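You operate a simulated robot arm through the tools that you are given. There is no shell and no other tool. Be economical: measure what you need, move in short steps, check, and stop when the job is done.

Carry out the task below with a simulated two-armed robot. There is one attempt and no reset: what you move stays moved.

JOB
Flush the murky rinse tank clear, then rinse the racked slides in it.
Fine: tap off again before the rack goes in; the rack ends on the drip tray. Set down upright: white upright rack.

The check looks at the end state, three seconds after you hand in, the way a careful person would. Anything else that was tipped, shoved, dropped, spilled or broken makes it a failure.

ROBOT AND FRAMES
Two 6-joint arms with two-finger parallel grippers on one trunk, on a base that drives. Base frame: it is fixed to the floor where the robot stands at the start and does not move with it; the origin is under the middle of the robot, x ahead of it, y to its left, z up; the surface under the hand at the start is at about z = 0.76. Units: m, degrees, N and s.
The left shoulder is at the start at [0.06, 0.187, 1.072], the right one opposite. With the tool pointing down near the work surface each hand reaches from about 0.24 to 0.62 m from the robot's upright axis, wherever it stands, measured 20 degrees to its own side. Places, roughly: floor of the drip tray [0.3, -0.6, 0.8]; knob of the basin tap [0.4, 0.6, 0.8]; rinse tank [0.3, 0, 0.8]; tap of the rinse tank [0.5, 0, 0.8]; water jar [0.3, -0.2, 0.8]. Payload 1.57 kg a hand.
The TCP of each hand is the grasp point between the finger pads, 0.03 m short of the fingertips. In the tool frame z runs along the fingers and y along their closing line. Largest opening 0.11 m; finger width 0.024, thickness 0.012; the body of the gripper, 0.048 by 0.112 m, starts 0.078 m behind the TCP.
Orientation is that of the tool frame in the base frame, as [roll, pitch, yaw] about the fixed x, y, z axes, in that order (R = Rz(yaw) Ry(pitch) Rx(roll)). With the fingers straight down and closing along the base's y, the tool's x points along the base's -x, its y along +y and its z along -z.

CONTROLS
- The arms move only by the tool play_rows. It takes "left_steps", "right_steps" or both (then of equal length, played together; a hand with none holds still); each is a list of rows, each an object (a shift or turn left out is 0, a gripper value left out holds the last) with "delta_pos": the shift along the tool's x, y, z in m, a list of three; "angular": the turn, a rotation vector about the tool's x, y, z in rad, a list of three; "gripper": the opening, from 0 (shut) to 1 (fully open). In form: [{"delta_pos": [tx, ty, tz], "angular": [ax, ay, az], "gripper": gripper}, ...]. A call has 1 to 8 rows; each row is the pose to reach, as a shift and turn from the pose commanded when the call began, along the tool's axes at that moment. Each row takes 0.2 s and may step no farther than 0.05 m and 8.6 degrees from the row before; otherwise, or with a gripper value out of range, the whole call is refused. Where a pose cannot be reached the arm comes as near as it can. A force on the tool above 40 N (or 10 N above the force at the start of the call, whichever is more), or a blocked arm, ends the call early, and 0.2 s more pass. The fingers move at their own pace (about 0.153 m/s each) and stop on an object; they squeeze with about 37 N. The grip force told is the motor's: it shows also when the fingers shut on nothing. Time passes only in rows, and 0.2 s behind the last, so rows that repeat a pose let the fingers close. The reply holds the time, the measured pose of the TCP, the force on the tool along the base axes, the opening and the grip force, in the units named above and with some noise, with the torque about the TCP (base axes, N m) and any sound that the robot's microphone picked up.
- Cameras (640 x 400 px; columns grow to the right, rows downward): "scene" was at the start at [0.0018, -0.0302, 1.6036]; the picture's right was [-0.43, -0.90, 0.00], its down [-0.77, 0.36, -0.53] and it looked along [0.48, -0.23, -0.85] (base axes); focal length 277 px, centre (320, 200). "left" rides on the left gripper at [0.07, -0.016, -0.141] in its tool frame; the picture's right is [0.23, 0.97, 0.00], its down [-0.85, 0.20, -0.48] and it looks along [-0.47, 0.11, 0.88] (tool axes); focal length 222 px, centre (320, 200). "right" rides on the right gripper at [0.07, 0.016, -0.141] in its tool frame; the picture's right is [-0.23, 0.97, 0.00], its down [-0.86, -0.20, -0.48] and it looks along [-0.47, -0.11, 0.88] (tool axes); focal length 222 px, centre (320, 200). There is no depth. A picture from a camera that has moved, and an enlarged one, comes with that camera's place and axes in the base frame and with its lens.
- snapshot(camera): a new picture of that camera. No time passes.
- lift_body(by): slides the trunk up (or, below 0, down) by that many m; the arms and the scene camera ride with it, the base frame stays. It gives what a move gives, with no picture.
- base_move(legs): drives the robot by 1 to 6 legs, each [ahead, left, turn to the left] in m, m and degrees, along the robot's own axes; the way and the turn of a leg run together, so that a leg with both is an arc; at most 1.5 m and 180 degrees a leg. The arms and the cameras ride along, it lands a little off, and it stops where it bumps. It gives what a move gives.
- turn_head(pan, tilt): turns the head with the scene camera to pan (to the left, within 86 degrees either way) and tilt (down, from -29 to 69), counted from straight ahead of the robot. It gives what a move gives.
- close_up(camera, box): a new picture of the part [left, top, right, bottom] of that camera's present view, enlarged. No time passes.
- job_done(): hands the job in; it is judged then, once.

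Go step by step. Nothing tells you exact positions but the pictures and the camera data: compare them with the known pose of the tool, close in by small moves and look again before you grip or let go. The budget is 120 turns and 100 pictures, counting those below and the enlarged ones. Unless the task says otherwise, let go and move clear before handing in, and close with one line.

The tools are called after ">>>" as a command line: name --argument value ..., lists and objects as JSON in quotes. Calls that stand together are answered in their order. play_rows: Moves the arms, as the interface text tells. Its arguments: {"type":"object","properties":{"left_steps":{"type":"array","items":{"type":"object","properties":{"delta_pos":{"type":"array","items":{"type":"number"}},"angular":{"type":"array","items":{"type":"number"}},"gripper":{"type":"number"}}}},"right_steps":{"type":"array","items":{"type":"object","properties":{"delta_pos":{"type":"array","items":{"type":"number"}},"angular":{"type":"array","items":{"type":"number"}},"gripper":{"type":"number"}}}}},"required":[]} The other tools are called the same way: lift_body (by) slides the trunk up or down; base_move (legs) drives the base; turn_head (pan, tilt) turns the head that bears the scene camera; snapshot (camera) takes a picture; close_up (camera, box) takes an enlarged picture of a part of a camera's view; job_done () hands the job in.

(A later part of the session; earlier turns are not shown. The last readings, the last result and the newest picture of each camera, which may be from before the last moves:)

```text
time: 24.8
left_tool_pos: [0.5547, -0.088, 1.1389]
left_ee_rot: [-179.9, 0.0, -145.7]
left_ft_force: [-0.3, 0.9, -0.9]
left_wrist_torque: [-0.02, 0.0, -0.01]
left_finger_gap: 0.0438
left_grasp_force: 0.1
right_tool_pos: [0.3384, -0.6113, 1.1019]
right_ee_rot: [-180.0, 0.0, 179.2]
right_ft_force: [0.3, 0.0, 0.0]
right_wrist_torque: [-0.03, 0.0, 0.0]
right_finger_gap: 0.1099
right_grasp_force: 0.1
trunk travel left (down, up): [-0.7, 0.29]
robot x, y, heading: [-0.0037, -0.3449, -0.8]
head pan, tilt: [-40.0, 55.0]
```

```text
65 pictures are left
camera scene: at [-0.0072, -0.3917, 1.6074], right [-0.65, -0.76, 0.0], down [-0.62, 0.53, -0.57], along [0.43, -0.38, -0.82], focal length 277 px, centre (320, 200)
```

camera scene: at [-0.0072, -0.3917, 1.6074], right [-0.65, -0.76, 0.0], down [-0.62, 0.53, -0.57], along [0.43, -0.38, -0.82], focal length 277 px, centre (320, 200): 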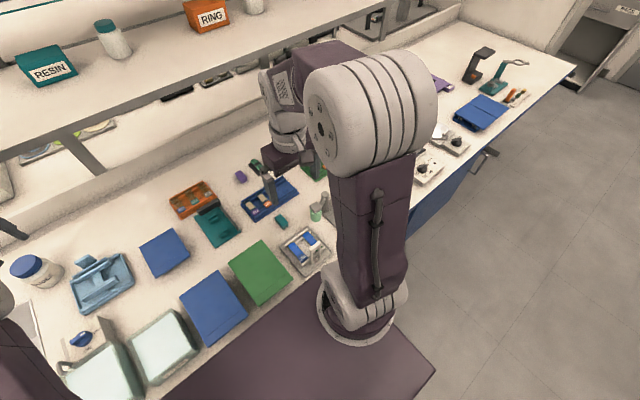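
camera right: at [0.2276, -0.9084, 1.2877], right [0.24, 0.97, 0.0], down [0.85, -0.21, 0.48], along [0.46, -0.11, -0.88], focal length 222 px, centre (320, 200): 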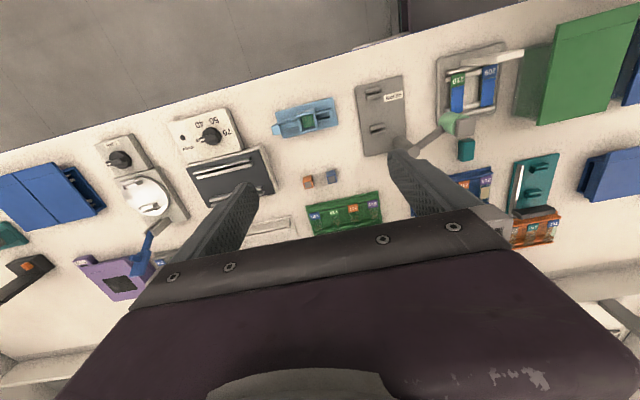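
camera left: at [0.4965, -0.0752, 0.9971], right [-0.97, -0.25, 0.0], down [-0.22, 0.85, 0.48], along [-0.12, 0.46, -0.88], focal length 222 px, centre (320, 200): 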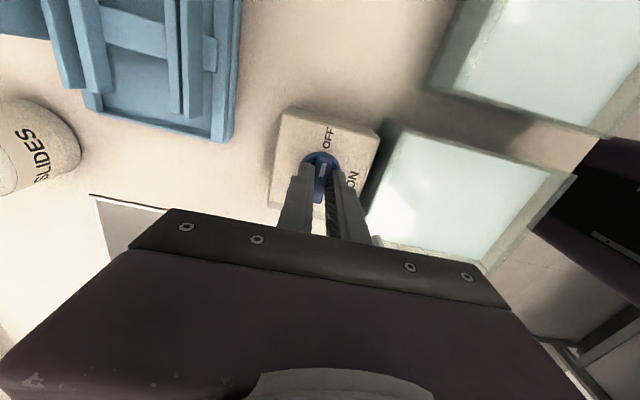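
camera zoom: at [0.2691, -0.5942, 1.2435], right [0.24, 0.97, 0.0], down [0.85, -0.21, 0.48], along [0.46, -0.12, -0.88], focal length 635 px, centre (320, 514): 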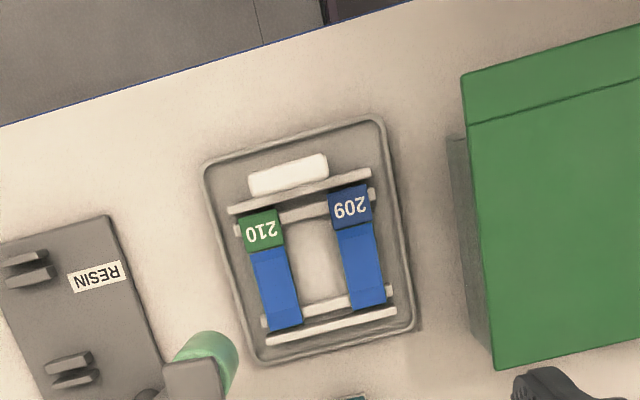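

The rack spans about x 0.27–0.367 and y -0.66 to -0.565, and its handle bar is at about [0.267, -0.613, 0.87]. I'll bring the right hand over the handle, turned so that it closes along x.

>>> play_rows --right_steps '[{"delta_pos": [0.01, 0, 0.0], "angular": [0, 0, 0.145], "gripper": 0.6}, {"delta_pos": [0.02, 0, 0.0], "angular": [0, 0, 0.29]}, {"delta_pos": [0.03, 0, 0.0], "angular": [0, 0, 0.435]}, {"delta_pos": [0.04, 0, 0.01], "angular": [0, 0, 0.58]}, {"delta_pos": [0.05, 0, 0.02], "angular": [0, 0, 0.725]}, {"delta_pos": [0.06, 0, 0.03], "angular": [0, 0, 0.87]}, {"delta_pos": [0.066, -0.001, 0.045], "angular": [0, 0, 1.015]}, {"delta_pos": [0.071, -0.002, 0.06], "angular": [0, 0, 1.16]}]'

>>> play_rows --right_steps '[{"delta_pos": [0, 0, 0.02], "angular": [0, 0, 0.135]}, {"delta_pos": [0, 0, 0.04], "angular": [0, 0, 0.27]}, {"delta_pos": [0, 0, 0.06], "angular": [0, 0, 0.397]}]'

>>> snapshot --camera "right"

>>> close_up --camera "scene" --box '[260, 170, 360, 290]'

```text
time: 26.6
left_tool_pos: [0.5567, -0.0895, 1.1389]
left_ee_rot: [-179.9, 0.1, -145.7]
left_ft_force: [0.2, -0.9, 1.0]
left_wrist_torque: [0.02, 0.03, -0.02]
left_finger_gap: 0.044
left_grasp_force: 0.1
right_tool_pos: [0.2647, -0.6149, 1.0424]
right_ee_rot: [180.0, 0.0, 112.6]
right_ft_force: [-0.6, 0.2, 1.2]
right_wrist_torque: [0.01, 0.0, 0.03]
right_finger_gap: 0.0659
right_grasp_force: 0.1
trunk travel left (down, up): [-0.7, 0.29]
robot x, y, heading: [-0.0041, -0.3454, -0.7]
head pan, tilt: [-40.0, 55.0]
```

```text
time: 27.4
left_tool_pos: [0.5556, -0.0885, 1.1399]
left_ee_rot: [180.0, 0.1, -145.7]
left_ft_force: [0.0, 0.3, 0.8]
left_wrist_torque: [0.02, 0.01, -0.01]
left_finger_gap: 0.044
left_grasp_force: 0.0
right_tool_pos: [0.2681, -0.6156, 0.9804]
right_ee_rot: [179.9, 0.0, 89.9]
right_ft_force: [0.2, -0.2, -0.7]
right_wrist_torque: [0.0, -0.01, -0.03]
right_finger_gap: 0.066
right_grasp_force: 0.0
trunk travel left (down, up): [-0.7, 0.29]
robot x, y, heading: [-0.003, -0.3464, -0.7]
head pan, tilt: [-40.0, 55.0]
```

```text
64 pictures are left
camera right: at [0.2842, -0.5471, 1.1231], right [0.97, -0.23, 0.0], down [-0.2, -0.85, 0.48], along [-0.11, -0.47, -0.88], focal length 222 px, centre (320, 200)
```

right: 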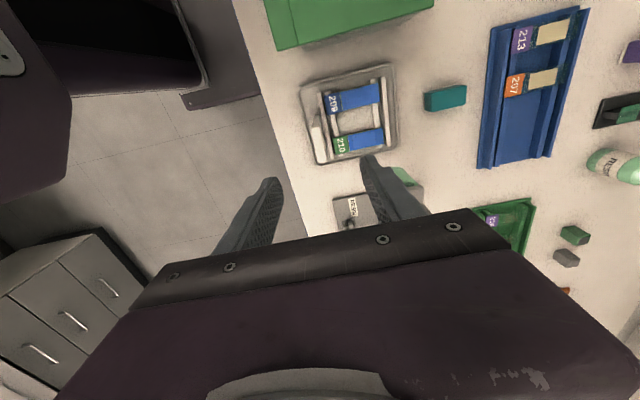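

```text
3.33 times, centred on (310, 230) of scene
camera zoom: at [-0.0072, -0.3933, 1.6074], right [-0.65, -0.76, 0.0], down [-0.62, 0.53, -0.57], along [0.43, -0.37, -0.82], focal length 922 px, centre (353, 100)
```

zoom: 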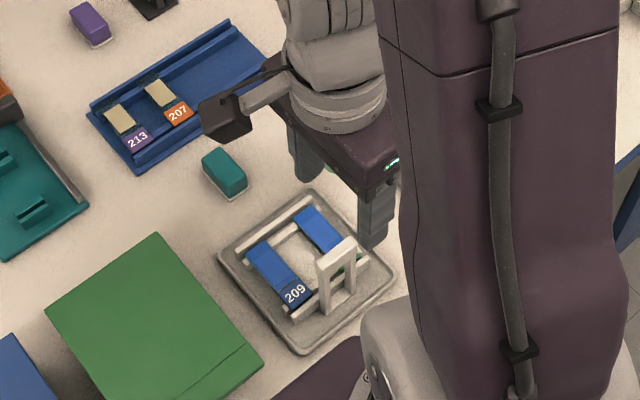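

>>> close_up --camera "right" --box '[240, 50, 440, 230]'

```text
2.22 times, centred on (340, 140) of right
camera zoom: at [0.2842, -0.5471, 1.1231], right [0.97, -0.23, 0.0], down [-0.2, -0.85, 0.48], along [-0.11, -0.47, -0.88], focal length 494 px, centre (276, 333)
```

zoom: 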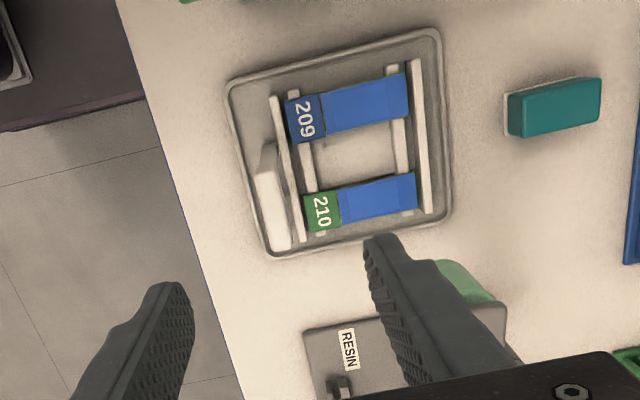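

The handle top is confirmed at about [0.267, -0.612, 0.875], right under the hand. I'll go down around it, stop just short and look.

>>> play_rows --right_steps '[{"delta_pos": [0.003, -0.001, 0.03]}, {"delta_pos": [0.003, -0.001, 0.06]}, {"delta_pos": [0.003, -0.001, 0.085]}, {"delta_pos": [0.003, -0.001, 0.1]}, {"delta_pos": [0.003, -0.001, 0.11]}]'

>>> close_up --camera "right" --box '[220, 30, 420, 230]'

>>> close_up --camera "scene" --box '[270, 200, 350, 290]'

```text
time: 28.6
left_tool_pos: [0.554, -0.0885, 1.139]
left_ee_rot: [-179.9, 0.1, -145.7]
left_ft_force: [0.4, -0.1, 0.4]
left_wrist_torque: [-0.03, -0.01, 0.03]
left_finger_gap: 0.0442
left_grasp_force: 0.1
right_tool_pos: [0.264, -0.611, 0.8715]
right_ee_rot: [-180.0, 0.0, 90.1]
right_ft_force: [-1.1, 0.3, 0.3]
right_wrist_torque: [-0.02, -0.05, -0.02]
right_finger_gap: 0.0659
right_grasp_force: 0.0
trunk travel left (down, up): [-0.7, 0.29]
robot x, y, heading: [-0.0001, -0.3454, -0.9]
head pan, tilt: [-40.0, 55.0]
```

```text
2.00 times, centred on (320, 130) of right
camera zoom: at [0.2805, -0.5425, 1.014], right [0.97, -0.23, 0.0], down [-0.2, -0.86, 0.48], along [-0.11, -0.47, -0.88], focal length 444 px, centre (320, 340)
```

zoom: 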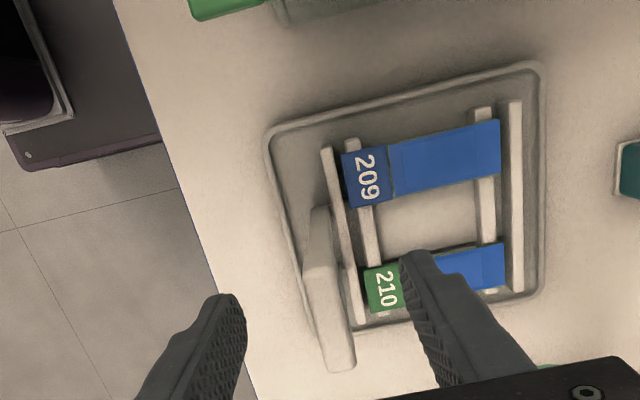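

```text
4.44 times, centred on (310, 245) of scene
camera zoom: at [-0.0076, -0.3932, 1.6074], right [-0.65, -0.76, 0.0], down [-0.62, 0.53, -0.57], along [0.43, -0.37, -0.82], focal length 1230 px, centre (364, 0)
```

zoom: 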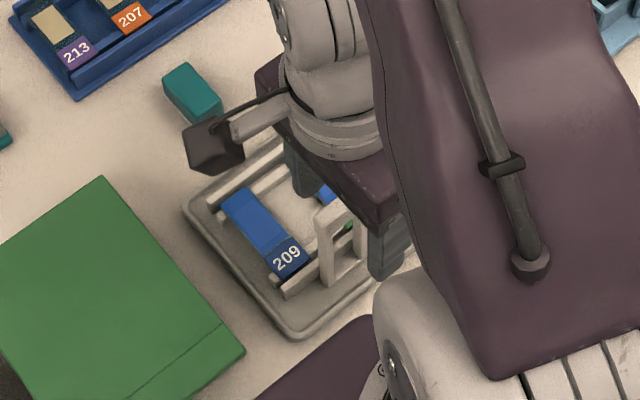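

The handle bar is between the fingers, slightly toward +x. I'll shift 3 mm, lower 4 mm and close.

>>> play_rows --right_steps '[{"delta_pos": [0, 0.003, 0.004], "gripper": 0.4}, {"delta_pos": [0, 0.003, 0.004], "gripper": 0.2}, {"delta_pos": [0, 0.003, 0.004], "gripper": 0.05}, {"delta_pos": [0, 0.003, 0.004], "gripper": 0.0}, {"delta_pos": [0, 0.003, 0.004], "gripper": 0.0}]'

>>> close_up --camera "right" --box '[220, 30, 420, 230]'

>>> close_up --camera "scene" --box '[270, 200, 350, 290]'

```text
time: 29.8
left_tool_pos: [0.5546, -0.0902, 1.1387]
left_ee_rot: [-179.9, 0.1, -145.7]
left_ft_force: [0.2, -0.3, -0.5]
left_wrist_torque: [-0.03, 0.0, 0.04]
left_finger_gap: 0.0439
left_grasp_force: 0.0
right_tool_pos: [0.2667, -0.6099, 0.8679]
right_ee_rot: [179.9, 0.0, 90.1]
right_ft_force: [-1.7, 1.0, 0.1]
right_wrist_torque: [0.0, -0.01, 0.0]
right_finger_gap: 0.0116
right_grasp_force: 29.0
trunk travel left (down, up): [-0.7, 0.29]
robot x, y, heading: [0.0001, -0.3452, -0.7]
head pan, tilt: [-40.0, 55.0]
```

```text
2.00 times, centred on (320, 130) of right
camera zoom: at [0.2837, -0.5424, 1.0094], right [0.97, -0.23, 0.0], down [-0.2, -0.86, 0.48], along [-0.11, -0.47, -0.88], focal length 444 px, centre (320, 340)
```

zoom: 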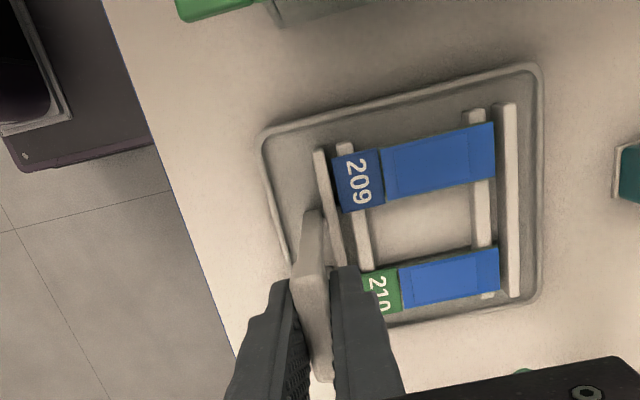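

```text
4.44 times, centred on (310, 245) of scene
camera zoom: at [-0.0079, -0.3931, 1.6074], right [-0.65, -0.76, 0.0], down [-0.62, 0.53, -0.57], along [0.43, -0.37, -0.82], focal length 1230 px, centre (364, 0)
```

zoom: 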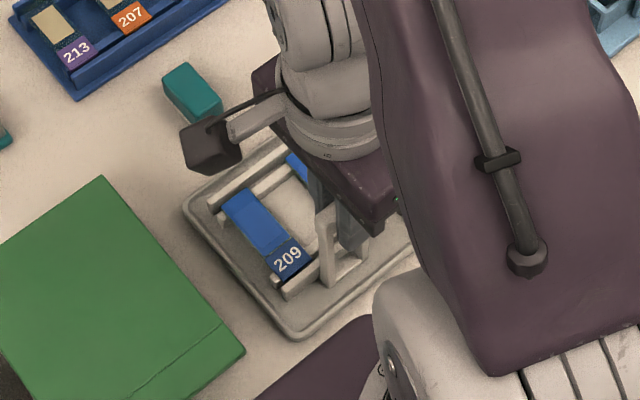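

The handle is gripped at 11.6 mm. I'll lift it 3 cm gently and check that the rack hangs level.

>>> play_rows --right_steps '[{"delta_pos": [0, 0, -0.004]}, {"delta_pos": [0, 0, -0.01]}, {"delta_pos": [0, 0, -0.02]}, {"delta_pos": [0, 0, -0.03]}, {"delta_pos": [0, 0, -0.03]}]'

>>> close_up --camera "right" --box '[220, 30, 420, 230]'

>>> close_up --camera "scene" --box '[270, 200, 350, 290]'

```text
time: 31.0
left_tool_pos: [0.554, -0.0904, 1.1395]
left_ee_rot: [-179.9, 0.1, -145.6]
left_ft_force: [0.1, 0.3, 0.0]
left_wrist_torque: [-0.01, 0.03, -0.01]
left_finger_gap: 0.0441
left_grasp_force: 0.1
right_tool_pos: [0.2679, -0.6121, 0.8984]
right_ee_rot: [-180.0, -0.1, 90.1]
right_ft_force: [0.3, 0.2, -1.4]
right_wrist_torque: [-0.01, 0.06, 0.01]
right_finger_gap: 0.0116
right_grasp_force: 29.2
trunk travel left (down, up): [-0.7, 0.29]
robot x, y, heading: [-0.0019, -0.3468, -0.4]
head pan, tilt: [-40.0, 55.0]
```

```text
2.00 times, centred on (320, 130) of right
camera zoom: at [0.2838, -0.5442, 1.0393], right [0.97, -0.23, 0.0], down [-0.2, -0.86, 0.48], along [-0.11, -0.47, -0.88], focal length 444 px, centre (320, 340)
```

zoom: 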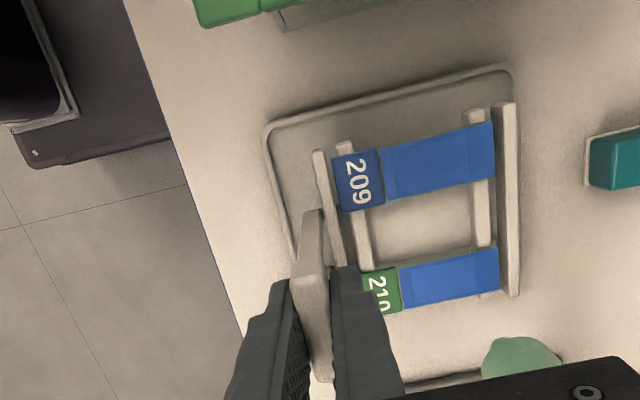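

```text
4.44 times, centred on (310, 245) of scene
camera zoom: at [-0.0075, -0.3933, 1.6073], right [-0.65, -0.76, 0.0], down [-0.62, 0.53, -0.57], along [0.43, -0.37, -0.82], focal length 1230 px, centre (364, 0)
```

zoom: 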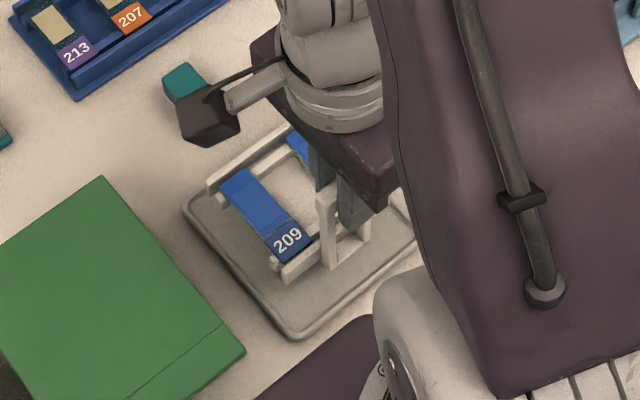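

The rack hangs level and both slides are seated. I'll raise both hands, pull the left one in for the drive, and then drive left toward the tank.

>>> play_rows --left_steps '[{"delta_pos": [0.02, 0.014, -0.03]}, {"delta_pos": [0.04, 0.028, -0.06]}, {"delta_pos": [0.06, 0.042, -0.09]}, {"delta_pos": [0.08, 0.056, -0.12]}, {"delta_pos": [0.1, 0.07, -0.15]}, {"delta_pos": [0.12, 0.085, -0.18]}]' --right_steps '[{"delta_pos": [0, 0, -0.03]}, {"delta_pos": [0, 0, -0.06]}, {"delta_pos": [0, 0, -0.09]}, {"delta_pos": [0, 0, -0.12]}, {"delta_pos": [0, 0, -0.15]}, {"delta_pos": [0, 0, -0.16]}]'

>>> base_move --legs '[[0, 0.23, 0], [0, 0.22, 0]]'

>>> turn_head --pan -15 --tilt 60

>>> snapshot --camera "scene"

>>> snapshot --camera "right"

```text
time: 32.4
left_tool_pos: [0.4063, -0.0863, 1.3167]
left_ee_rot: [-179.9, 0.1, -145.8]
left_ft_force: [-0.2, 0.5, -1.3]
left_wrist_torque: [0.04, -0.04, 0.02]
left_finger_gap: 0.0438
left_grasp_force: 0.0
right_tool_pos: [0.2674, -0.6129, 1.0566]
right_ee_rot: [-180.0, 0.0, 90.2]
right_ft_force: [0.5, 0.8, -1.3]
right_wrist_torque: [0.02, 0.02, -0.02]
right_finger_gap: 0.0111
right_grasp_force: 28.5
trunk travel left (down, up): [-0.7, 0.29]
robot x, y, heading: [-0.0038, -0.3483, -0.8]
head pan, tilt: [-40.0, 55.0]
```

```text
time: 35.4
left_tool_pos: [0.4136, 0.3611, 1.3161]
left_ee_rot: [-179.8, 0.2, -145.7]
left_ft_force: [-0.1, 0.5, 0.1]
left_wrist_torque: [0.0, -0.02, -0.01]
left_finger_gap: 0.044
left_grasp_force: 0.0
right_tool_pos: [0.275, -0.1682, 1.0569]
right_ee_rot: [180.0, 0.0, 90.0]
right_ft_force: [0.1, -0.3, -0.4]
right_wrist_torque: [-0.02, 0.07, 0.01]
right_finger_gap: 0.0113
right_grasp_force: 29.3
trunk travel left (down, up): [-0.7, 0.29]
robot x, y, heading: [0.0059, 0.0959, -0.6]
head pan, tilt: [-40.0, 55.0]
```

```text
time: 36.3
left_tool_pos: [0.4129, 0.3611, 1.3155]
left_ee_rot: [-179.9, 0.1, -145.7]
left_ft_force: [-0.3, 0.0, 0.5]
left_wrist_torque: [0.03, -0.02, 0.01]
left_finger_gap: 0.0437
left_grasp_force: 0.0
right_tool_pos: [0.2754, -0.1662, 1.0571]
right_ee_rot: [180.0, 0.0, 90.2]
right_ft_force: [-0.4, 0.2, -0.8]
right_wrist_torque: [0.0, 0.06, 0.02]
right_finger_gap: 0.0116
right_grasp_force: 28.2
trunk travel left (down, up): [-0.7, 0.29]
robot x, y, heading: [0.0031, 0.0971, -0.4]
head pan, tilt: [-15.0, 60.0]
```

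```text
55 pictures are left
camera scene: at [0.0085, 0.081, 1.6013], right [-0.27, -0.96, 0.0], down [-0.83, 0.23, -0.5], along [0.48, -0.14, -0.87], focal length 277 px, centre (320, 200)
```

scene: 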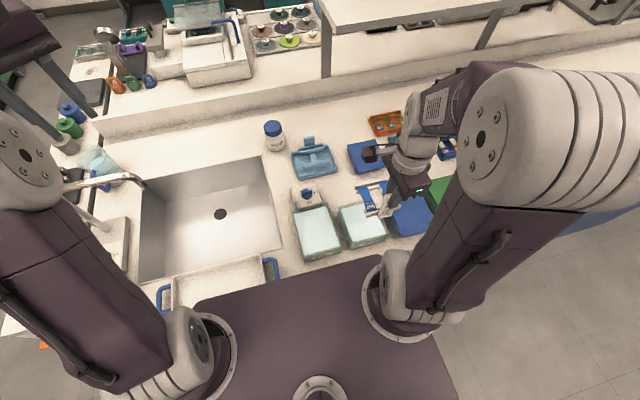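

```text
54 pictures are left
camera right: at [0.292, -0.0984, 1.1986], right [0.97, -0.22, 0.0], down [-0.2, -0.86, 0.48], along [-0.11, -0.47, -0.88], focal length 222 px, centre (320, 200)
```

right: 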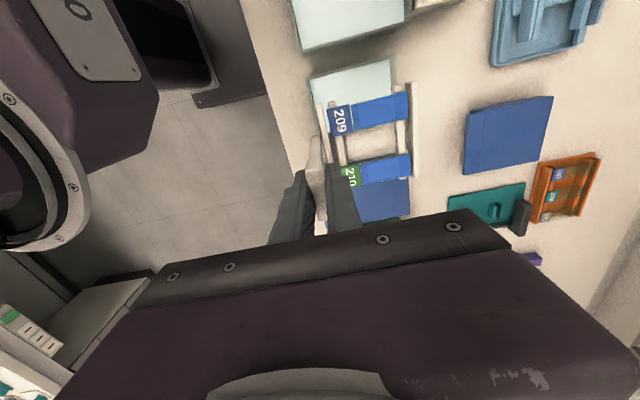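

The rack is held steady near the water jar. I'll zoom in on the tank to measure its rim exactly.

>>> close_up --camera "scene" --box '[275, 180, 395, 270]'

>>> snapshot --camera "left"

```text
4.44 times, centred on (335, 225) of scene
camera zoom: at [0.0085, 0.081, 1.6013], right [-0.27, -0.96, 0.0], down [-0.83, 0.23, -0.5], along [0.48, -0.14, -0.87], focal length 1230 px, centre (253, 89)
```

zoom: 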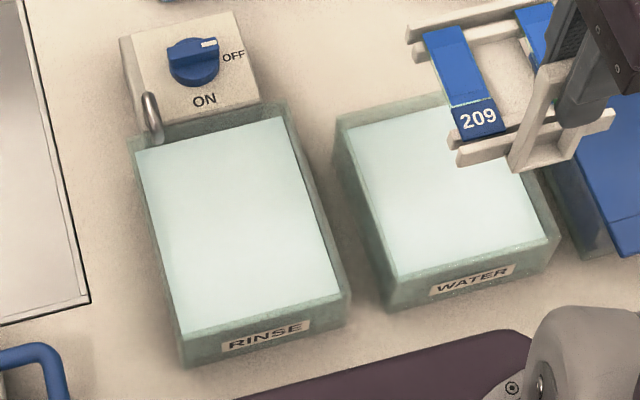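

```text
52 pictures are left
camera left: at [0.3644, 0.3081, 1.4562], right [-0.74, 0.68, 0.0], down [0.59, 0.65, 0.48], along [0.33, 0.35, -0.88], focal length 222 px, centre (320, 200)
```

left: 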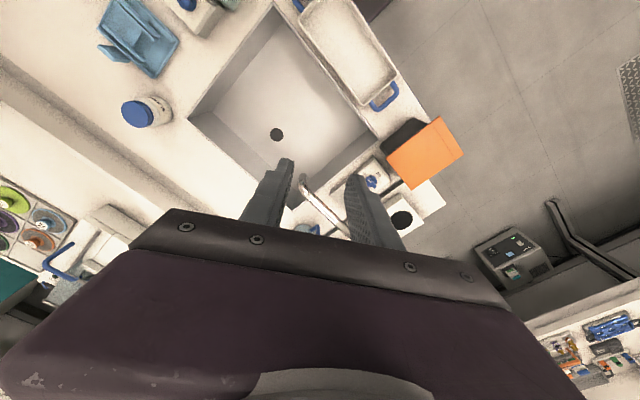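

The tank's water area spans about x 0.277–0.417 and y -0.054 to +0.056, with the rim near z 0.833. The rack (0.107 × 0.094) fits with the hand at about [0.295, -0.002], which also keeps it off the spout.

>>> play_rows --right_steps '[{"delta_pos": [0.03, 0.004, 0]}, {"delta_pos": [0.065, 0.008, 0]}, {"delta_pos": [0.1, 0.012, 0]}, {"delta_pos": [0.135, 0.016, 0]}, {"delta_pos": [0.164, 0.02, 0]}, {"delta_pos": [0.164, 0.02, 0]}, {"delta_pos": [0.164, 0.02, 0.04]}, {"delta_pos": [0.164, 0.02, 0.08]}]'

>>> close_up --camera "scene" --box '[265, 160, 385, 270]'

>>> close_up --camera "right" --box '[250, 30, 450, 210]'

```text
time: 38.1
left_tool_pos: [0.4137, 0.3624, 1.3159]
left_ee_rot: [-179.8, 0.0, -145.7]
left_ft_force: [0.6, -0.4, 0.2]
left_wrist_torque: [0.01, 0.02, -0.02]
left_finger_gap: 0.0438
left_grasp_force: 0.0
right_tool_pos: [0.2959, -0.002, 0.9756]
right_ee_rot: [-180.0, 0.0, 90.1]
right_ft_force: [0.2, -0.3, -1.7]
right_wrist_torque: [-0.03, 0.08, 0.05]
right_finger_gap: 0.0113
right_grasp_force: 29.0
trunk travel left (down, up): [-0.7, 0.29]
robot x, y, heading: [0.0065, 0.1008, -0.7]
head pan, tilt: [-15.0, 60.0]
```

```text
3.64 times, centred on (325, 215) of scene
camera zoom: at [0.0102, 0.082, 1.6013], right [-0.27, -0.96, 0.0], down [-0.83, 0.23, -0.5], along [0.48, -0.14, -0.87], focal length 1006 px, centre (302, 146)
```

zoom: 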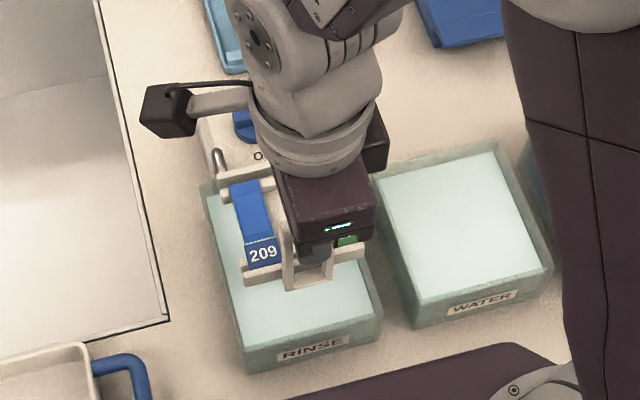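

```text
2.22 times, centred on (350, 120) of right
camera zoom: at [0.3122, 0.0658, 1.117], right [0.97, -0.23, 0.0], down [-0.2, -0.86, 0.48], along [-0.11, -0.47, -0.88], focal length 494 px, centre (253, 378)
```

zoom: 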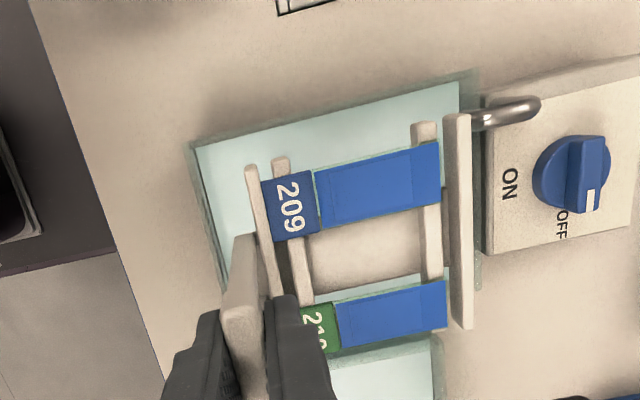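

The rack is well centred over the tank, about 14 mm from the spout. I'll lower it slowly into the water.

>>> play_rows --right_steps '[{"delta_pos": [0, 0, 0.02]}, {"delta_pos": [0, 0, 0.04]}, {"delta_pos": [0, 0, 0.055]}, {"delta_pos": [0, 0, 0.07]}]'

>>> close_up --camera "scene" --box '[265, 160, 385, 270]'

>>> close_up --camera "right" --box '[250, 30, 450, 210]'

```text
time: 39.1
left_tool_pos: [0.4143, 0.3613, 1.3149]
left_ee_rot: [-179.9, 0.1, -145.7]
left_ft_force: [0.6, -0.7, -0.4]
left_wrist_torque: [0.01, 0.01, 0.0]
left_finger_gap: 0.0442
left_grasp_force: 0.1
right_tool_pos: [0.2958, -0.0007, 0.9063]
right_ee_rot: [-180.0, 0.0, 90.1]
right_ft_force: [-0.3, 0.0, -1.5]
right_wrist_torque: [0.0, 0.05, 0.03]
right_finger_gap: 0.0115
right_grasp_force: 28.7
trunk travel left (down, up): [-0.7, 0.29]
robot x, y, heading: [0.0021, 0.0979, -0.6]
head pan, tilt: [-15.0, 60.0]
```

```text
3.64 times, centred on (325, 215) of scene
camera zoom: at [0.0095, 0.0817, 1.6013], right [-0.27, -0.96, 0.0], down [-0.83, 0.23, -0.5], along [0.48, -0.14, -0.87], focal length 1006 px, centre (302, 146)
```

zoom: 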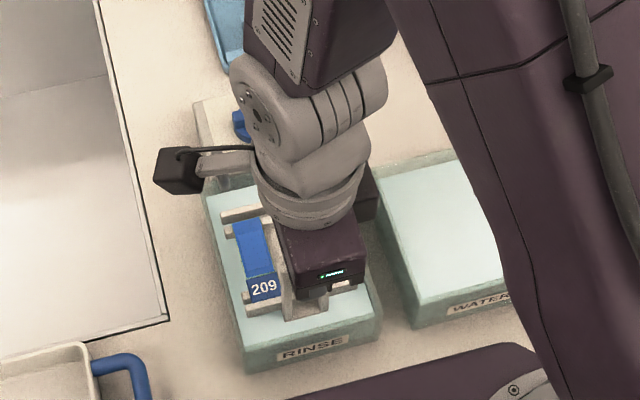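

```text
2.22 times, centred on (350, 120) of right
camera zoom: at [0.3126, 0.067, 1.0472], right [0.97, -0.22, 0.0], down [-0.2, -0.86, 0.48], along [-0.11, -0.47, -0.88], focal length 494 px, centre (253, 378)
```

zoom: 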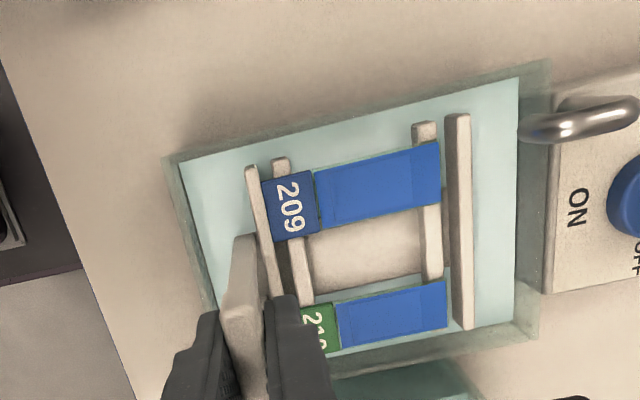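

All sides are clear of the rim. I'll lower the last 3.5 cm in small steps to submerge the slides.

>>> play_rows --right_steps '[{"delta_pos": [0, 0, 0.008]}, {"delta_pos": [0, 0, 0.016]}, {"delta_pos": [0, 0, 0.023]}, {"delta_pos": [0, 0, 0.029]}, {"delta_pos": [0, 0, 0.034]}]'

>>> close_up --camera "scene" --box '[265, 160, 385, 270]'

>>> close_up --camera "right" --box '[250, 30, 450, 210]'

```text
time: 40.3
left_tool_pos: [0.4143, 0.3608, 1.3157]
left_ee_rot: [-179.9, 0.1, -145.7]
left_ft_force: [0.4, 0.4, 0.7]
left_wrist_torque: [-0.01, -0.01, 0.03]
left_finger_gap: 0.0439
left_grasp_force: 0.0
right_tool_pos: [0.294, -0.0015, 0.8718]
right_ee_rot: [-179.9, 0.0, 90.1]
right_ft_force: [-0.2, 0.3, -0.8]
right_wrist_torque: [0.01, 0.05, 0.02]
right_finger_gap: 0.0113
right_grasp_force: 29.1
trunk travel left (down, up): [-0.7, 0.29]
robot x, y, heading: [0.0072, 0.0986, -0.3]
head pan, tilt: [-15.0, 60.0]
```

```text
3.64 times, centred on (325, 215) of scene
camera zoom: at [0.0088, 0.0815, 1.6013], right [-0.27, -0.96, 0.0], down [-0.83, 0.23, -0.5], along [0.48, -0.13, -0.87], focal length 1006 px, centre (302, 146)
```

zoom: 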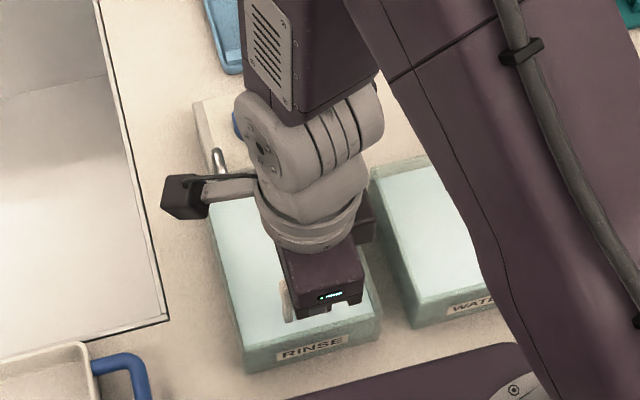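

```text
2.22 times, centred on (350, 120) of right
camera zoom: at [0.3111, 0.0668, 1.0137], right [0.97, -0.23, 0.0], down [-0.2, -0.86, 0.48], along [-0.11, -0.47, -0.88], focal length 494 px, centre (253, 378)
```

zoom: 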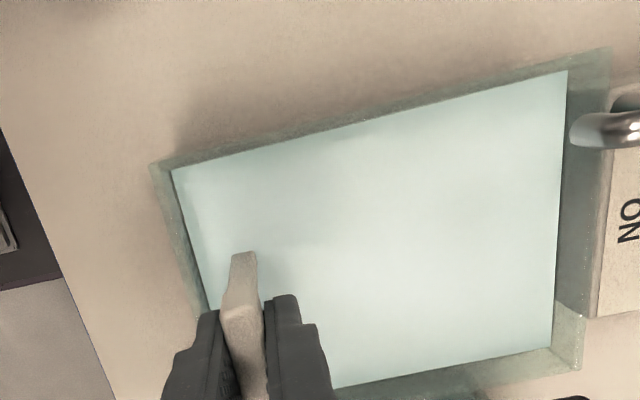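

The slides are fully submerged. I'll hold them under and bob gently for a few seconds.

>>> play_rows --right_steps '[{"delta_pos": [0, 0, -0.004]}, {"delta_pos": [0, 0, 0]}, {"delta_pos": [0, 0, -0.004]}, {"delta_pos": [0, 0, 0]}, {"delta_pos": [0, 0, -0.004]}, {"delta_pos": [0, 0, 0]}, {}, {}]'

>>> play_rows --right_steps '[{}, {}, {}, {}, {}, {}, {}, {}]'

>>> play_rows --right_steps '[{}, {}, {}, {}, {}, {}, {}, {}]'

>>> play_rows --right_steps '[{"delta_pos": [0, 0, -0.008]}, {"delta_pos": [0, 0, -0.016]}, {"delta_pos": [0, 0, -0.026]}, {"delta_pos": [0, 0, -0.038]}, {"delta_pos": [0, 0, -0.05]}, {"delta_pos": [0, 0, -0.065]}, {"delta_pos": [0, 0, -0.08]}, {"delta_pos": [0, 0, -0.08]}]'

>>> close_up --camera "right" --box '[250, 30, 450, 210]'

```text
time: 42.1
left_tool_pos: [0.414, 0.3615, 1.3155]
left_ee_rot: [-179.9, 0.1, -145.7]
left_ft_force: [0.2, -0.4, -0.2]
left_wrist_torque: [-0.02, 0.02, -0.01]
left_finger_gap: 0.0439
left_grasp_force: 0.1
right_tool_pos: [0.2944, -0.0022, 0.8722]
right_ee_rot: [-180.0, 0.0, 90.0]
right_ft_force: [-0.2, 0.2, -1.2]
right_wrist_torque: [-0.03, 0.03, 0.01]
right_finger_gap: 0.0113
right_grasp_force: 28.8
trunk travel left (down, up): [-0.7, 0.29]
robot x, y, heading: [0.0049, 0.0979, -0.8]
head pan, tilt: [-15.0, 60.0]
```

```text
time: 43.9
left_tool_pos: [0.4132, 0.3608, 1.3155]
left_ee_rot: [-179.8, 0.0, -145.8]
left_ft_force: [-0.1, -0.2, 0.3]
left_wrist_torque: [0.0, -0.02, 0.0]
left_finger_gap: 0.0438
left_grasp_force: 0.1
right_tool_pos: [0.2948, -0.0029, 0.8718]
right_ee_rot: [-180.0, 0.0, 90.1]
right_ft_force: [-0.1, 0.8, -1.4]
right_wrist_torque: [0.02, 0.05, -0.01]
right_finger_gap: 0.0115
right_grasp_force: 28.9
trunk travel left (down, up): [-0.7, 0.29]
robot x, y, heading: [0.0051, 0.1022, -0.8]
head pan, tilt: [-15.0, 60.0]
```

```text
time: 45.7
left_tool_pos: [0.4128, 0.3607, 1.3155]
left_ee_rot: [-179.9, 0.1, -145.7]
left_ft_force: [0.0, -0.3, 0.3]
left_wrist_torque: [0.0, 0.0, -0.02]
left_finger_gap: 0.0442
left_grasp_force: 0.1
right_tool_pos: [0.2951, -0.0031, 0.8713]
right_ee_rot: [179.9, 0.0, 90.1]
right_ft_force: [-0.1, 0.4, -1.1]
right_wrist_torque: [0.02, 0.03, 0.0]
right_finger_gap: 0.0111
right_grasp_force: 28.6
trunk travel left (down, up): [-0.7, 0.29]
robot x, y, heading: [0.0062, 0.0997, -0.6]
head pan, tilt: [-15.0, 60.0]
```

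```text
time: 47.5
left_tool_pos: [0.413, 0.3608, 1.3151]
left_ee_rot: [-179.9, 0.1, -145.7]
left_ft_force: [0.1, -0.1, 0.5]
left_wrist_torque: [0.02, -0.02, -0.01]
left_finger_gap: 0.0442
left_grasp_force: 0.0
right_tool_pos: [0.2954, -0.0019, 0.9533]
right_ee_rot: [179.9, 0.0, 90.0]
right_ft_force: [-0.1, -0.2, -1.1]
right_wrist_torque: [-0.02, 0.03, -0.01]
right_finger_gap: 0.0112
right_grasp_force: 28.3
trunk travel left (down, up): [-0.7, 0.29]
robot x, y, heading: [0.0092, 0.1012, -0.7]
head pan, tilt: [-15.0, 60.0]
```

```text
2.22 times, centred on (350, 120) of right
camera zoom: at [0.3122, 0.0655, 1.0959], right [0.97, -0.22, 0.0], down [-0.2, -0.86, 0.48], along [-0.11, -0.47, -0.88], focal length 494 px, centre (253, 378)
```

zoom: 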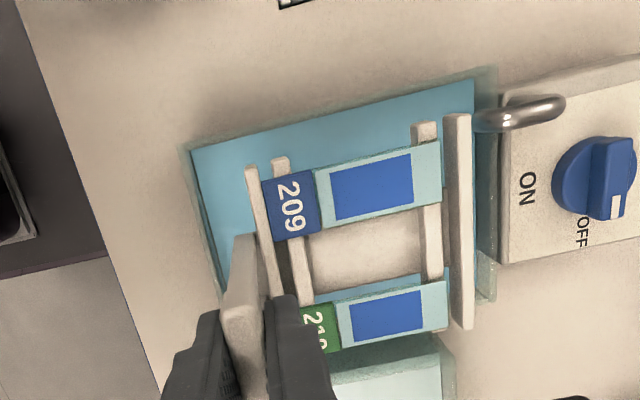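

The blue film has washed off the glass, leaving only the stained sections, so the rinse worked. I'll let it drip over the tank briefly, raise it and drive back to the tray.

>>> play_rows --right_steps '[{}, {}, {}, {}, {}, {"delta_pos": [0, 0, -0.035]}, {"delta_pos": [0, 0, -0.07]}, {"delta_pos": [0, 0, -0.105]}]'

>>> play_rows --right_steps '[{"delta_pos": [-0.035, -0.005, 0]}, {"delta_pos": [-0.07, -0.01, 0]}, {"delta_pos": [-0.105, -0.015, 0]}, {"delta_pos": [-0.14, -0.02, 0]}, {"delta_pos": [-0.165, -0.025, 0]}]'

>>> base_move --legs '[[0, -0.22, 0], [0, -0.22, 0]]'

>>> turn_head --pan -40 --tilt 55

>>> close_up --camera "right" --box '[220, 30, 460, 230]'

>>> close_up --camera "scene" --box '[240, 170, 370, 290]'

```text
time: 49.3
left_tool_pos: [0.413, 0.3602, 1.3158]
left_ee_rot: [-179.9, 0.0, -145.5]
left_ft_force: [0.0, 0.3, -0.5]
left_wrist_torque: [0.01, -0.03, 0.0]
left_finger_gap: 0.0441
left_grasp_force: 0.0
right_tool_pos: [0.2953, -0.0006, 1.0577]
right_ee_rot: [-180.0, 0.0, 90.1]
right_ft_force: [0.0, -0.1, -0.6]
right_wrist_torque: [0.03, 0.03, -0.02]
right_finger_gap: 0.0115
right_grasp_force: 28.4
trunk travel left (down, up): [-0.7, 0.29]
robot x, y, heading: [0.005, 0.0989, -0.5]
head pan, tilt: [-15.0, 60.0]
```

```text
time: 50.5
left_tool_pos: [0.4124, 0.3603, 1.3156]
left_ee_rot: [-179.9, 0.1, -145.6]
left_ft_force: [0.5, 0.2, -0.4]
left_wrist_torque: [0.02, -0.01, 0.02]
left_finger_gap: 0.044
left_grasp_force: 0.0
right_tool_pos: [0.2719, -0.1686, 1.056]
right_ee_rot: [179.9, 0.0, 90.2]
right_ft_force: [-0.5, 0.0, -0.2]
right_wrist_torque: [0.05, 0.05, 0.0]
right_finger_gap: 0.0112
right_grasp_force: 29.3
trunk travel left (down, up): [-0.7, 0.29]
robot x, y, heading: [0.0061, 0.1011, -0.6]
head pan, tilt: [-15.0, 60.0]
```

```text
time: 53.5
left_tool_pos: [0.4094, -0.0758, 1.3154]
left_ee_rot: [-179.9, 0.1, -146.2]
left_ft_force: [-0.3, 0.4, 1.2]
left_wrist_torque: [0.02, -0.02, 0.0]
left_finger_gap: 0.044
left_grasp_force: 0.0
right_tool_pos: [0.2636, -0.6029, 1.0556]
right_ee_rot: [-179.9, -0.1, 89.7]
right_ft_force: [0.1, -0.4, 0.3]
right_wrist_torque: [-0.01, 0.05, 0.05]
right_finger_gap: 0.0113
right_grasp_force: 28.9
trunk travel left (down, up): [-0.7, 0.29]
robot x, y, heading: [-0.0012, -0.3358, -1.1]
head pan, tilt: [-15.0, 60.0]
```

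```text
time: 54.4
left_tool_pos: [0.4097, -0.0768, 1.315]
left_ee_rot: [-179.9, 0.1, -146.1]
left_ft_force: [0.2, -0.7, -0.1]
left_wrist_torque: [0.0, 0.01, 0.06]
left_finger_gap: 0.0441
left_grasp_force: 0.0
right_tool_pos: [0.2627, -0.6043, 1.0549]
right_ee_rot: [-180.0, 0.0, 89.7]
right_ft_force: [0.2, 0.7, -0.9]
right_wrist_torque: [0.01, 0.04, 0.04]
right_finger_gap: 0.0111
right_grasp_force: 28.8
trunk travel left (down, up): [-0.7, 0.29]
robot x, y, heading: [-0.0023, -0.3359, -1.1]
head pan, tilt: [-40.0, 55.0]
```

```text
2.00 times, centred on (340, 130) of right
camera zoom: at [0.281, -0.5353, 1.1972], right [0.97, -0.23, 0.0], down [-0.2, -0.85, 0.48], along [-0.11, -0.47, -0.88], focal length 444 px, centre (280, 340)
```

zoom: 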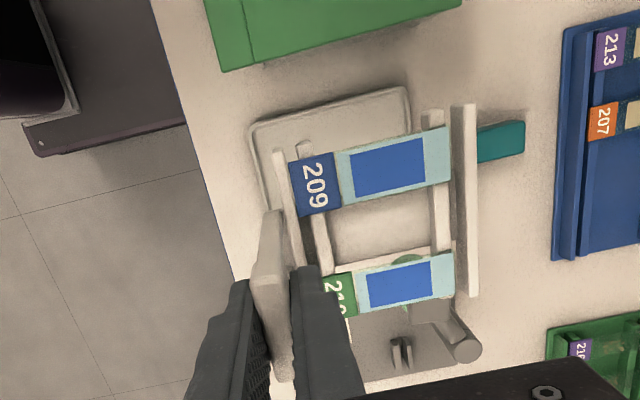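

```text
3.33 times, centred on (305, 230) of scene
camera zoom: at [-0.0072, -0.3812, 1.6074], right [-0.66, -0.75, 0.0], down [-0.62, 0.54, -0.57], along [0.43, -0.38, -0.82], focal length 922 px, centre (370, 100)
```

zoom: 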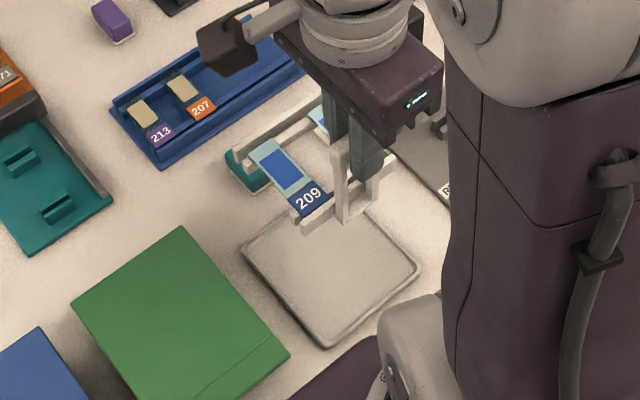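

The rack is nearly above its original place on the tray. I'll correct to [0.266, -0.610], lower to just above the tray and check.

>>> play_rows --right_steps '[{"delta_pos": [-0.006, 0.003, 0.0]}, {"delta_pos": [-0.006, 0.003, 0.03]}, {"delta_pos": [-0.006, 0.003, 0.06]}, {"delta_pos": [-0.006, 0.003, 0.09]}, {"delta_pos": [-0.006, 0.003, 0.12]}, {"delta_pos": [-0.006, 0.003, 0.145]}, {"delta_pos": [-0.006, 0.003, 0.16]}]'

>>> close_up --camera "right" --box '[220, 30, 460, 230]'

>>> close_up --camera "scene" --box '[270, 200, 350, 290]'

```text
time: 56.0
left_tool_pos: [0.4083, -0.077, 1.3147]
left_ee_rot: [-179.9, 0.1, -146.0]
left_ft_force: [0.3, -0.7, -0.1]
left_wrist_torque: [0.03, 0.01, 0.05]
left_finger_gap: 0.0438
left_grasp_force: 0.0
right_tool_pos: [0.2697, -0.6095, 0.8923]
right_ee_rot: [-180.0, 0.0, 89.7]
right_ft_force: [-0.6, 0.1, -0.4]
right_wrist_torque: [0.0, 0.07, 0.04]
right_finger_gap: 0.0114
right_grasp_force: 29.0
trunk travel left (down, up): [-0.7, 0.29]
robot x, y, heading: [-0.0005, -0.3361, -1.1]
head pan, tilt: [-40.0, 55.0]
```

```text
2.00 times, centred on (340, 130) of right
camera zoom: at [0.2858, -0.5413, 1.0346], right [0.97, -0.23, 0.0], down [-0.2, -0.85, 0.48], along [-0.11, -0.47, -0.88], focal length 444 px, centre (280, 340)
```

zoom: 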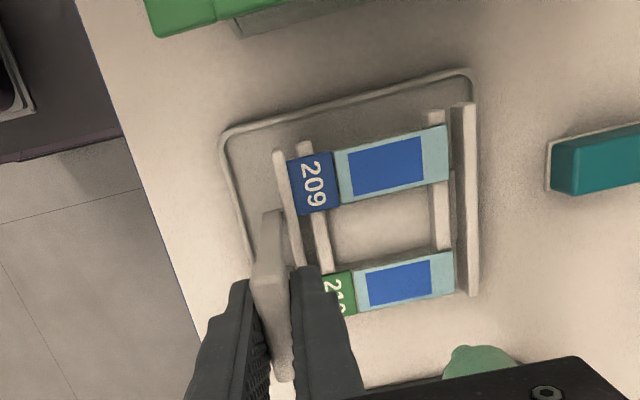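

```text
4.44 times, centred on (310, 245) of scene
camera zoom: at [-0.0066, -0.3819, 1.6074], right [-0.66, -0.75, 0.0], down [-0.62, 0.54, -0.57], along [0.43, -0.38, -0.82], focal length 1230 px, centre (364, 0)
```

zoom: 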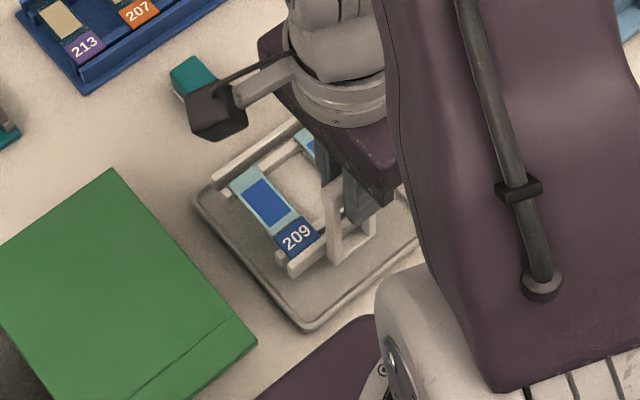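

The rack is aligned with the tray as it was at the start. I'll lower the last 2.5 cm gently until it stands.

>>> play_rows --right_steps '[{"delta_pos": [0, -0.002, 0.008]}, {"delta_pos": [0, -0.002, 0.015]}, {"delta_pos": [0, -0.002, 0.019]}, {"delta_pos": [0, -0.002, 0.022]}, {"delta_pos": [0, -0.002, 0.024]}, {"delta_pos": [0, -0.002, 0.025]}]'

>>> close_up --camera "right" --box '[220, 30, 460, 230]'

```text
time: 57.4
left_tool_pos: [0.4097, -0.0758, 1.3154]
left_ee_rot: [-180.0, 0.2, -146.1]
left_ft_force: [0.7, -0.5, -0.6]
left_wrist_torque: [-0.01, 0.01, -0.01]
left_finger_gap: 0.0441
left_grasp_force: 0.1
right_tool_pos: [0.2653, -0.6096, 0.87]
right_ee_rot: [-180.0, 0.0, 89.6]
right_ft_force: [-0.3, -0.3, -0.7]
right_wrist_torque: [-0.01, 0.05, 0.0]
right_finger_gap: 0.0112
right_grasp_force: 29.1
trunk travel left (down, up): [-0.7, 0.29]
robot x, y, heading: [-0.0019, -0.3334, -1.2]
head pan, tilt: [-40.0, 55.0]
```

```text
2.00 times, centred on (340, 130) of right
camera zoom: at [0.282, -0.5416, 1.0116], right [0.97, -0.23, 0.0], down [-0.2, -0.85, 0.48], along [-0.11, -0.47, -0.88], focal length 444 px, centre (280, 340)
```

zoom: 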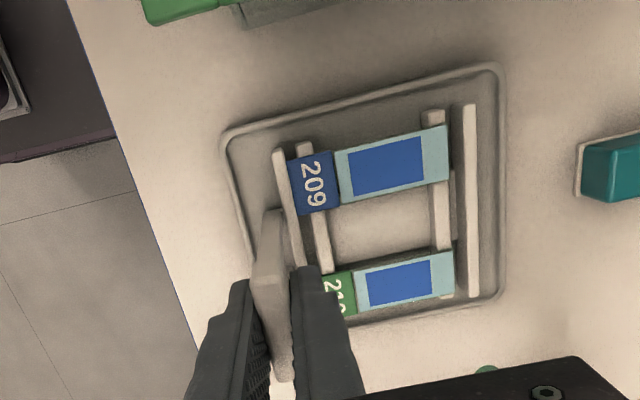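

It's still hanging, with no contact force yet. I'll ease down in 1 mm steps.

>>> play_rows --right_steps '[{"delta_pos": [0, 0, 0.001]}, {"delta_pos": [0, 0, 0.002]}, {"delta_pos": [0, 0, 0.002]}, {"delta_pos": [0, 0, 0.002]}]'

```text
time: 58.4
left_tool_pos: [0.4102, -0.0764, 1.3161]
left_ee_rot: [-179.9, 0.1, -146.0]
left_ft_force: [0.4, -0.5, 0.6]
left_wrist_torque: [0.02, 0.01, 0.0]
left_finger_gap: 0.0441
left_grasp_force: 0.0
right_tool_pos: [0.2649, -0.61, 0.8687]
right_ee_rot: [180.0, 0.0, 89.7]
right_ft_force: [0.8, 0.1, -1.1]
right_wrist_torque: [0.02, 0.02, 0.0]
right_finger_gap: 0.0114
right_grasp_force: 29.0
trunk travel left (down, up): [-0.7, 0.29]
robot x, y, heading: [-0.0019, -0.3395, -0.9]
head pan, tilt: [-40.0, 55.0]
```

>>> play_rows --right_steps '[{"delta_pos": [0, 0, 0.001]}, {"delta_pos": [0, 0, 0.0015]}, {"delta_pos": [0, 0, 0.0015]}]'

```text
time: 59.1
left_tool_pos: [0.4084, -0.0776, 1.3153]
left_ee_rot: [-179.9, 0.1, -146.0]
left_ft_force: [-0.1, -0.3, 0.0]
left_wrist_torque: [0.0, 0.01, 0.04]
left_finger_gap: 0.0441
left_grasp_force: 0.1
right_tool_pos: [0.2658, -0.6104, 0.8669]
right_ee_rot: [180.0, 0.0, 89.7]
right_ft_force: [-2.1, -1.6, 9.4]
right_wrist_torque: [-0.01, 0.01, -0.01]
right_finger_gap: 0.0111
right_grasp_force: 28.6
trunk travel left (down, up): [-0.7, 0.29]
robot x, y, heading: [-0.0009, -0.3323, -1.1]
head pan, tilt: [-40.0, 55.0]
```

The upward force shows that the rack now stands on the tray. I'll back off 1 mm, open symmetrically and rise straight up.

>>> play_rows --right_steps '[{"delta_pos": [0, 0, -0.001]}, {"delta_pos": [0, 0, -0.001], "gripper": 0.2}, {"delta_pos": [0, 0, -0.001], "gripper": 0.4}, {"delta_pos": [0, 0, -0.001], "gripper": 0.5}, {"delta_pos": [0, 0, -0.03], "gripper": 0.5}, {"delta_pos": [0, 0, -0.07]}, {"delta_pos": [0, 0, -0.11]}, {"delta_pos": [0, 0, -0.15]}]'

>>> close_up --camera "right" --box '[220, 30, 460, 230]'

>>> snapshot --camera "scene"

>>> close_up --camera "scene" --box '[250, 200, 350, 290]'

```text
time: 61.0
left_tool_pos: [0.4086, -0.0753, 1.3171]
left_ee_rot: [-179.9, 0.0, -146.2]
left_ft_force: [0.0, 0.8, 0.1]
left_wrist_torque: [-0.03, 0.01, -0.01]
left_finger_gap: 0.0438
left_grasp_force: 0.1
right_tool_pos: [0.2639, -0.6087, 1.0192]
right_ee_rot: [179.9, 0.0, 89.7]
right_ft_force: [-1.1, -0.9, 0.7]
right_wrist_torque: [-0.02, 0.0, -0.03]
right_finger_gap: 0.0551
right_grasp_force: 0.0
trunk travel left (down, up): [-0.7, 0.29]
robot x, y, heading: [-0.0045, -0.3341, -1.2]
head pan, tilt: [-40.0, 55.0]
```

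```text
2.00 times, centred on (340, 130) of right
camera zoom: at [0.2806, -0.5418, 1.1613], right [0.97, -0.23, 0.0], down [-0.2, -0.85, 0.48], along [-0.11, -0.47, -0.88], focal length 444 px, centre (280, 340)
```

zoom: 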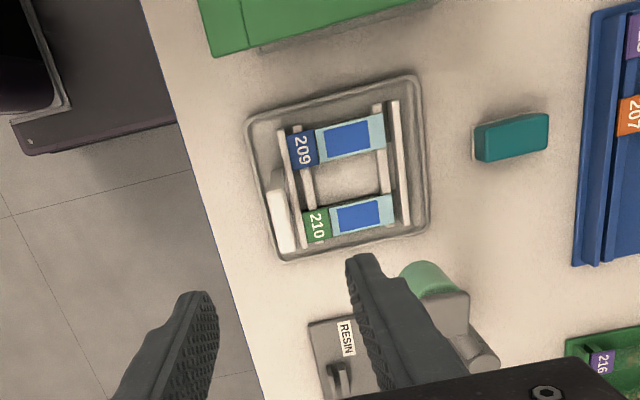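

```text
38 pictures are left
camera scene: at [-0.0088, -0.3808, 1.6073], right [-0.66, -0.75, 0.0], down [-0.62, 0.54, -0.57], along [0.43, -0.38, -0.82], focal length 277 px, centre (320, 200)
```

scene: 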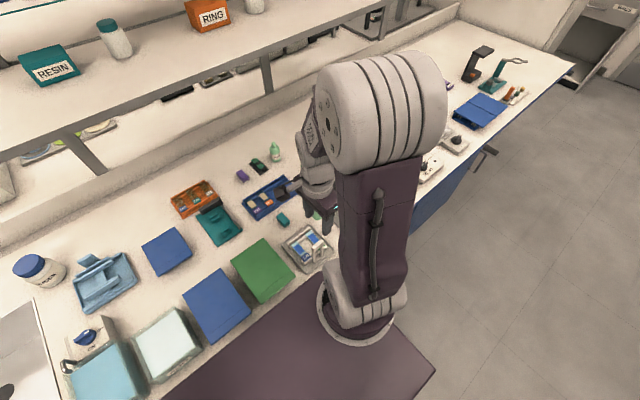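

```text
4.44 times, centred on (300, 245) of scene
camera zoom: at [-0.0088, -0.3808, 1.6073], right [-0.66, -0.75, 0.0], down [-0.62, 0.54, -0.57], along [0.43, -0.38, -0.82], focal length 1230 px, centre (409, 0)
```

zoom: 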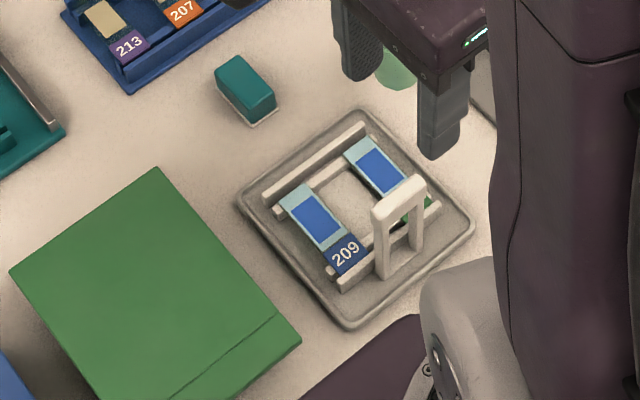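

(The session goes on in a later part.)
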